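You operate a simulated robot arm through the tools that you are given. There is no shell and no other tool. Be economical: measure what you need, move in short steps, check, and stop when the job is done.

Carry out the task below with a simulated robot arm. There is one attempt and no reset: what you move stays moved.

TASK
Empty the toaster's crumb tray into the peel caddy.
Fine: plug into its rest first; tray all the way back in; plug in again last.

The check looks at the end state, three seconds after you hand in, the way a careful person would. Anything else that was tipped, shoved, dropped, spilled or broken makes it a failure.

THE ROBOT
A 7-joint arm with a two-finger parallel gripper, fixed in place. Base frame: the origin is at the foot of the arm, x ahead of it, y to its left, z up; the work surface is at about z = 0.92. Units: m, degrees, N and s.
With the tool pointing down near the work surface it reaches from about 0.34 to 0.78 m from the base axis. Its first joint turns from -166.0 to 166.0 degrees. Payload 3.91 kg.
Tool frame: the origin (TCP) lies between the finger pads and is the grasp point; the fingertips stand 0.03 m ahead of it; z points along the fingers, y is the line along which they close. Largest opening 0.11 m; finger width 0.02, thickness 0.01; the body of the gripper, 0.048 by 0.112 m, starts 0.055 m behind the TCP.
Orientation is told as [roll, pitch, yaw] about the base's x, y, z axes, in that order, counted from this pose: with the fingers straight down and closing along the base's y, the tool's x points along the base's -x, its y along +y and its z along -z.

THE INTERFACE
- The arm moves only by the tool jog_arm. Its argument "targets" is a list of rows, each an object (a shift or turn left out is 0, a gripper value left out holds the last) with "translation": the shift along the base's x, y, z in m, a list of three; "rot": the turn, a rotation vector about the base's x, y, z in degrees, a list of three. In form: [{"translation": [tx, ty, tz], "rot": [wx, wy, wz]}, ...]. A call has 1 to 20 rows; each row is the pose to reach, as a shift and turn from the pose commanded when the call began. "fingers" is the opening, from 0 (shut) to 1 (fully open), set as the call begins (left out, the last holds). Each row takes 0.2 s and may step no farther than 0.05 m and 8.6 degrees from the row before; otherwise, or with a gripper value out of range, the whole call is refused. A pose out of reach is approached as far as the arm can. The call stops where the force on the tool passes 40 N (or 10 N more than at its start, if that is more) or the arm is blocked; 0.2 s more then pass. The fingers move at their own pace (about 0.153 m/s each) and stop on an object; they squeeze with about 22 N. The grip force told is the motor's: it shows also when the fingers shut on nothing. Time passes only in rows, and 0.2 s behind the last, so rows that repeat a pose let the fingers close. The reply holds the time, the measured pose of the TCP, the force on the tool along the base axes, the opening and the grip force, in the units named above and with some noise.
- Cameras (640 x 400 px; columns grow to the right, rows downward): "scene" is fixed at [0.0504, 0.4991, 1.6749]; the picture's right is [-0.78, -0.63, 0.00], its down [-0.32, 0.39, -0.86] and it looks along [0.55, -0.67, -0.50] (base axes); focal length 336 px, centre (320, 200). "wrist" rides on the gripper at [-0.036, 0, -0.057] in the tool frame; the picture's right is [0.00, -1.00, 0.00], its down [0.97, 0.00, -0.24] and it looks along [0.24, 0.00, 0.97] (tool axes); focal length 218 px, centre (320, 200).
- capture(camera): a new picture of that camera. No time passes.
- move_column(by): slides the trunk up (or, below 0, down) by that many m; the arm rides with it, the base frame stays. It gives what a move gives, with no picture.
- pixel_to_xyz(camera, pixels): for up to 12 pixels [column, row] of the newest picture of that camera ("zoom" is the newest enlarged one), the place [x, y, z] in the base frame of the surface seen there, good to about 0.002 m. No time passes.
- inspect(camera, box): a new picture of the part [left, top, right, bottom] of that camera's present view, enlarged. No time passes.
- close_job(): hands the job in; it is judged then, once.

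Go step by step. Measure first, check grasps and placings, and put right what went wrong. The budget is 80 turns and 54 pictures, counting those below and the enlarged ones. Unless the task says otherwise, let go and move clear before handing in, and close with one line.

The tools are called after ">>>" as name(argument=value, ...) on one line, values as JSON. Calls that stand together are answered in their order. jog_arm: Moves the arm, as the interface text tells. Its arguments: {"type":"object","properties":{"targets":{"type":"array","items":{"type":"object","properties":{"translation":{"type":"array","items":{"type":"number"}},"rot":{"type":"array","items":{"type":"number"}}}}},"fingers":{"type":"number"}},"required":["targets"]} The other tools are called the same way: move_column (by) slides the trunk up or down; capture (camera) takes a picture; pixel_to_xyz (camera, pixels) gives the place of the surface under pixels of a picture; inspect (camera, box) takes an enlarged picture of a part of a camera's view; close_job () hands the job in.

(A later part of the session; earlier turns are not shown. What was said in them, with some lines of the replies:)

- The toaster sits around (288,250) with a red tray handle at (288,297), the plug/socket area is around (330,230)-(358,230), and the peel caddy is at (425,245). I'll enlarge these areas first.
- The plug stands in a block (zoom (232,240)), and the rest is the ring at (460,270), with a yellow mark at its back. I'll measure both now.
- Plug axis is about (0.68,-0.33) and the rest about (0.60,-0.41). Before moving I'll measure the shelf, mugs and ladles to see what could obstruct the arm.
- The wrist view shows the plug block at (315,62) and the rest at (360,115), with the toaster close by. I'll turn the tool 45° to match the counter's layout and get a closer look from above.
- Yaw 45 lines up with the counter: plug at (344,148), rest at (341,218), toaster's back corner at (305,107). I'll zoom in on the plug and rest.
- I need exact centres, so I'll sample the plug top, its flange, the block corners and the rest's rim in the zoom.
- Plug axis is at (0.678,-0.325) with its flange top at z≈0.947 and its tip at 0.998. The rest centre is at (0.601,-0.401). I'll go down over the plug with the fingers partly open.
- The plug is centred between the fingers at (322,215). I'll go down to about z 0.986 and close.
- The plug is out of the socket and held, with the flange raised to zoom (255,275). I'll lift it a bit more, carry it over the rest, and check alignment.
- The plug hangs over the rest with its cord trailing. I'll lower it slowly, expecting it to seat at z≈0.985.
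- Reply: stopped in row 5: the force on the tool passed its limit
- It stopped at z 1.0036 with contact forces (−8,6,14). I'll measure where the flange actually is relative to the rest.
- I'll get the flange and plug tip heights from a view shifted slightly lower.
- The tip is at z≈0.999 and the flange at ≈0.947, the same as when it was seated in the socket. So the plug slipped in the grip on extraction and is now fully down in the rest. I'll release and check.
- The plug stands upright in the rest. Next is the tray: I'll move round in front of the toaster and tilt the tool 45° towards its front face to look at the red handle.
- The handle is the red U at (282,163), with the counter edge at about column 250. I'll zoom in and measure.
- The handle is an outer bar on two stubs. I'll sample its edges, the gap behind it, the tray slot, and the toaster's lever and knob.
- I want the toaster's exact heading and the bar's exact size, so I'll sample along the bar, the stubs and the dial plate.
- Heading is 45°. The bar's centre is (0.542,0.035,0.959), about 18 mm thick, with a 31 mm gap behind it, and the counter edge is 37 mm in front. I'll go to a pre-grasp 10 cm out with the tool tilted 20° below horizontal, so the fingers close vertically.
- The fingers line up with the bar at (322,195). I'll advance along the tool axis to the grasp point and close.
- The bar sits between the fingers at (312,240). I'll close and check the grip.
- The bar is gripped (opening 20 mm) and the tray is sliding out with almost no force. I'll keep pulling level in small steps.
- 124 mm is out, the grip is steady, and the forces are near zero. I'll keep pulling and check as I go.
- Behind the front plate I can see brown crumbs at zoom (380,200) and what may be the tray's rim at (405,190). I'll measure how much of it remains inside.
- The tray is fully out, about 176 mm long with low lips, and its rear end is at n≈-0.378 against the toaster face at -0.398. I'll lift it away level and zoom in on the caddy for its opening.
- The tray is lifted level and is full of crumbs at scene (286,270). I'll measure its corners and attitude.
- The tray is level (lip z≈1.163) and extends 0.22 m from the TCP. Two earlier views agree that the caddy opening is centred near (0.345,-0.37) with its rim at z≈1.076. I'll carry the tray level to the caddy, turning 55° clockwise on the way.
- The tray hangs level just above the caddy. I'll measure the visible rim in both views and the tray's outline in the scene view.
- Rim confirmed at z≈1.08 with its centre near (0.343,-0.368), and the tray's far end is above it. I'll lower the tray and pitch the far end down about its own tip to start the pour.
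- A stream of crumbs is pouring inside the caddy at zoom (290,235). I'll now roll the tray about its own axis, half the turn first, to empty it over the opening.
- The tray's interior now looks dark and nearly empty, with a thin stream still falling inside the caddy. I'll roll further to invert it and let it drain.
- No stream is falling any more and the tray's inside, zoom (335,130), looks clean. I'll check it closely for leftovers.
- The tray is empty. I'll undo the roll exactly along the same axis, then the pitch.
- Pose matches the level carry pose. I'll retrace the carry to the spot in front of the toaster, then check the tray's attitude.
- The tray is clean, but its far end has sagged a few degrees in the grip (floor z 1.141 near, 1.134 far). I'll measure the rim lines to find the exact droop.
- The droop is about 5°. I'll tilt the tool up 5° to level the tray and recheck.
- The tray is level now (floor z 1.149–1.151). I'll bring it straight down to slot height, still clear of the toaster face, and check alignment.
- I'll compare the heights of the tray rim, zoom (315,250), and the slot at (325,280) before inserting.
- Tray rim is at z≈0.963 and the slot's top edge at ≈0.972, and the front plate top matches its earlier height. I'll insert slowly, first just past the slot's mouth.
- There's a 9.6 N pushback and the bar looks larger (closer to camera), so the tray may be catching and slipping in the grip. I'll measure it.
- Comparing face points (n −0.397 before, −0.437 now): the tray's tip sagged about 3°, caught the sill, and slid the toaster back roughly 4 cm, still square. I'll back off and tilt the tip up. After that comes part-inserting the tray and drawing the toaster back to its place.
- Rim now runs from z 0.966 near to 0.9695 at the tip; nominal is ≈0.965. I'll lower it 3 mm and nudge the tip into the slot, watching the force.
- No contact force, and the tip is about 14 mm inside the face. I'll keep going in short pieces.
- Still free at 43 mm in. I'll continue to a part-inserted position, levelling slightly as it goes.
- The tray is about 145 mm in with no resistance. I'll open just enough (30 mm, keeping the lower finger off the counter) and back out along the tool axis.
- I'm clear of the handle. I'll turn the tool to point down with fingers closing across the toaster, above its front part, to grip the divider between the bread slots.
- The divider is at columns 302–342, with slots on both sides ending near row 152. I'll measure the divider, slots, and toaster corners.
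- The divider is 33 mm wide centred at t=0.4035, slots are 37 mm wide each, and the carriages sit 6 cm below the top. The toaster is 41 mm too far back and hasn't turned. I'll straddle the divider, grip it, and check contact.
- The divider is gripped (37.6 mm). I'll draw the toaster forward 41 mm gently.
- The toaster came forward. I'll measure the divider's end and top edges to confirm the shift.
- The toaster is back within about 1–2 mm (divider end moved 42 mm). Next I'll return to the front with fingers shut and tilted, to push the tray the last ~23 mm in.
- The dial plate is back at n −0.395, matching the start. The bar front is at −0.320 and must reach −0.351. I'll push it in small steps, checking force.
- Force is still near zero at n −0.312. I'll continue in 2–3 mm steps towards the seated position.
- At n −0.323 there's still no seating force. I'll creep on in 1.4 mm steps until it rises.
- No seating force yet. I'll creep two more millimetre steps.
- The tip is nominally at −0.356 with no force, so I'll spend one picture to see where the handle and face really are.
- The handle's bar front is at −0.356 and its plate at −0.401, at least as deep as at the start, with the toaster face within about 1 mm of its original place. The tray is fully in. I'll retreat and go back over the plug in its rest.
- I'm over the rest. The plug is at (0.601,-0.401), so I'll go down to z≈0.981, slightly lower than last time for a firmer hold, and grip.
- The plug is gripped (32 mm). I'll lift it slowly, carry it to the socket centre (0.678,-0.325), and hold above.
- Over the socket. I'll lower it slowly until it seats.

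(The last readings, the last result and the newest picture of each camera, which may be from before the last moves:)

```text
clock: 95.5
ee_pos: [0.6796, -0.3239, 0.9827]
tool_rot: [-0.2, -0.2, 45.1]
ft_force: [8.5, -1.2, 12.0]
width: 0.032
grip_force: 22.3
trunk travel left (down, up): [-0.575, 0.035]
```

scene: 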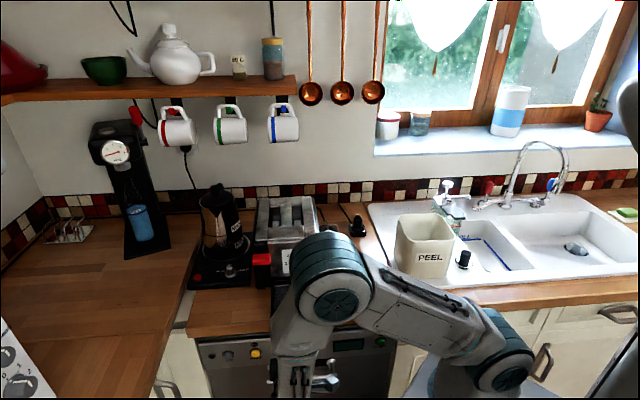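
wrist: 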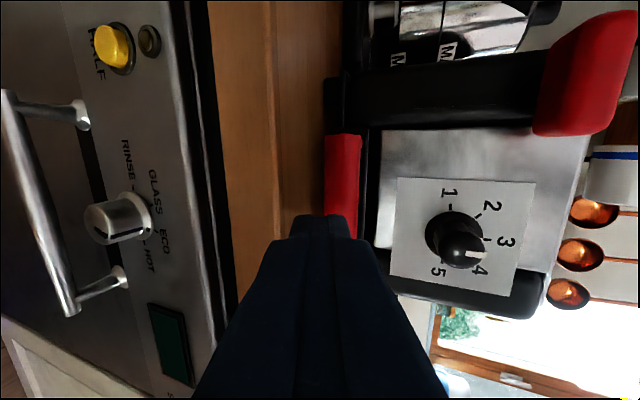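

z 0.983 with 12 N upward, which is almost the seated grip height (0.981), with no slip this time. I'll press a few millimetres further to be sure it's home.

>>> jog_arm(targets=[{"translation": [0, 0, -0.002]}, {"translation": [0, 0, -0.004]}, {"translation": [0, 0, -0.004]}])

>>> jog_arm(targets=[{}, {}, {}], fingers=0.65)

```text
clock: 96.3
ee_pos: [0.6801, -0.324, 0.9811]
tool_rot: [-0.5, -0.3, 45.0]
ft_force: [17.0, -2.2, 31.4]
width: 0.0324
grip_force: 22.0
trunk travel left (down, up): [-0.575, 0.035]
```

```text
clock: 97.1
ee_pos: [0.678, -0.3258, 0.9758]
tool_rot: [0.2, 0.0, 45.0]
ft_force: [-0.3, 0.3, 0.1]
width: 0.0714
grip_force: 0.0
trunk travel left (down, up): [-0.575, 0.035]
```

31 N resisted firmly at seated height. I've released, so I'll rise, pull back clear of the view, and use the last picture on the whole work area.

>>> jog_arm(targets=[{"translation": [0, 0, 0.04]}, {"translation": [0, 0, 0.09]}, {"translation": [0, 0, 0.14]}, {"translation": [0, 0, 0.19]}, {"translation": [0, 0, 0.24]}, {"translation": [-0.04, 0, 0.27]}, {"translation": [-0.08, 0, 0.29]}, {"translation": [-0.12, 0, 0.31]}, {"translation": [-0.16, 0, 0.32]}, {"translation": [-0.2, 0, 0.33]}, {"translation": [-0.24, 0.0, 0.34]}, {"translation": [-0.28, 0.01, 0.35]}, {"translation": [-0.32, 0.02, 0.35]}, {"translation": [-0.36, 0.03, 0.355]}, {"translation": [-0.4, 0.05, 0.355]}, {"translation": [-0.4, 0.05, 0.355]}])

>>> inspect(camera="scene", box=[240, 180, 400, 310])

```text
clock: 100.5
ee_pos: [0.2792, -0.2742, 1.3309]
tool_rot: [0.0, -0.1, 45.1]
ft_force: [0.1, 0.0, 0.6]
width: 0.0715
grip_force: 0.1
out of reach, approached as far as the arm can: row 4, 5, 6, 7
trunk travel left (down, up): [-0.575, 0.035]
```

```text
3.08 times, centred on (320, 245) of scene
```

zoom: 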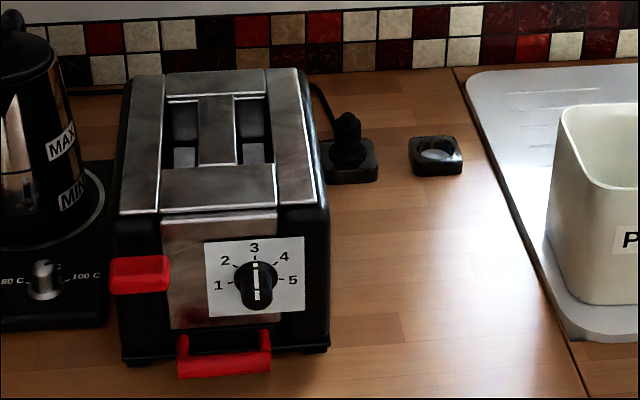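

The scene matches the starting view: toaster in place, handle in, and plug standing in the socket. I'll check the plug's tip, the flange and the handle position numerically.

>>> pixel_to_xyz(camera="zoom", pixels=[[347, 117], [347, 128], [347, 145], [347, 160], [335, 162], [360, 160], [365, 178], [225, 367], [190, 370], [255, 364], [235, 260], [435, 155]])

```text
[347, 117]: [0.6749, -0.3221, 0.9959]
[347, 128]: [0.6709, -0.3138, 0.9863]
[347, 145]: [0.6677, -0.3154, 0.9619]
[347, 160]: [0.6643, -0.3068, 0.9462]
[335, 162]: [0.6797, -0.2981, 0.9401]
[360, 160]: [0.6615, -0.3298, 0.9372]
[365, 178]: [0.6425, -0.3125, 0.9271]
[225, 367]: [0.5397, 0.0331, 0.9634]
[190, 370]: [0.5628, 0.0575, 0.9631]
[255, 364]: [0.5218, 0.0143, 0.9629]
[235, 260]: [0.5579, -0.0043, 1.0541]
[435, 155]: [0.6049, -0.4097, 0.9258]
```

Plug tip is at z≈0.996–0.998 with its flange at 0.946 (starting values 0.998 and 0.947), and the handle is back at its starting position. The arm is clear, so I'm handing in.

>>> close_job()

```text
The job is handed in.
```

I emptied the crumb tray into the peel caddy, pushed it fully back in and plugged the toaster in again last; my first try at putting the tray back shoved the toaster about 4 cm, and I drew it back to within 1–2 mm of where it started.
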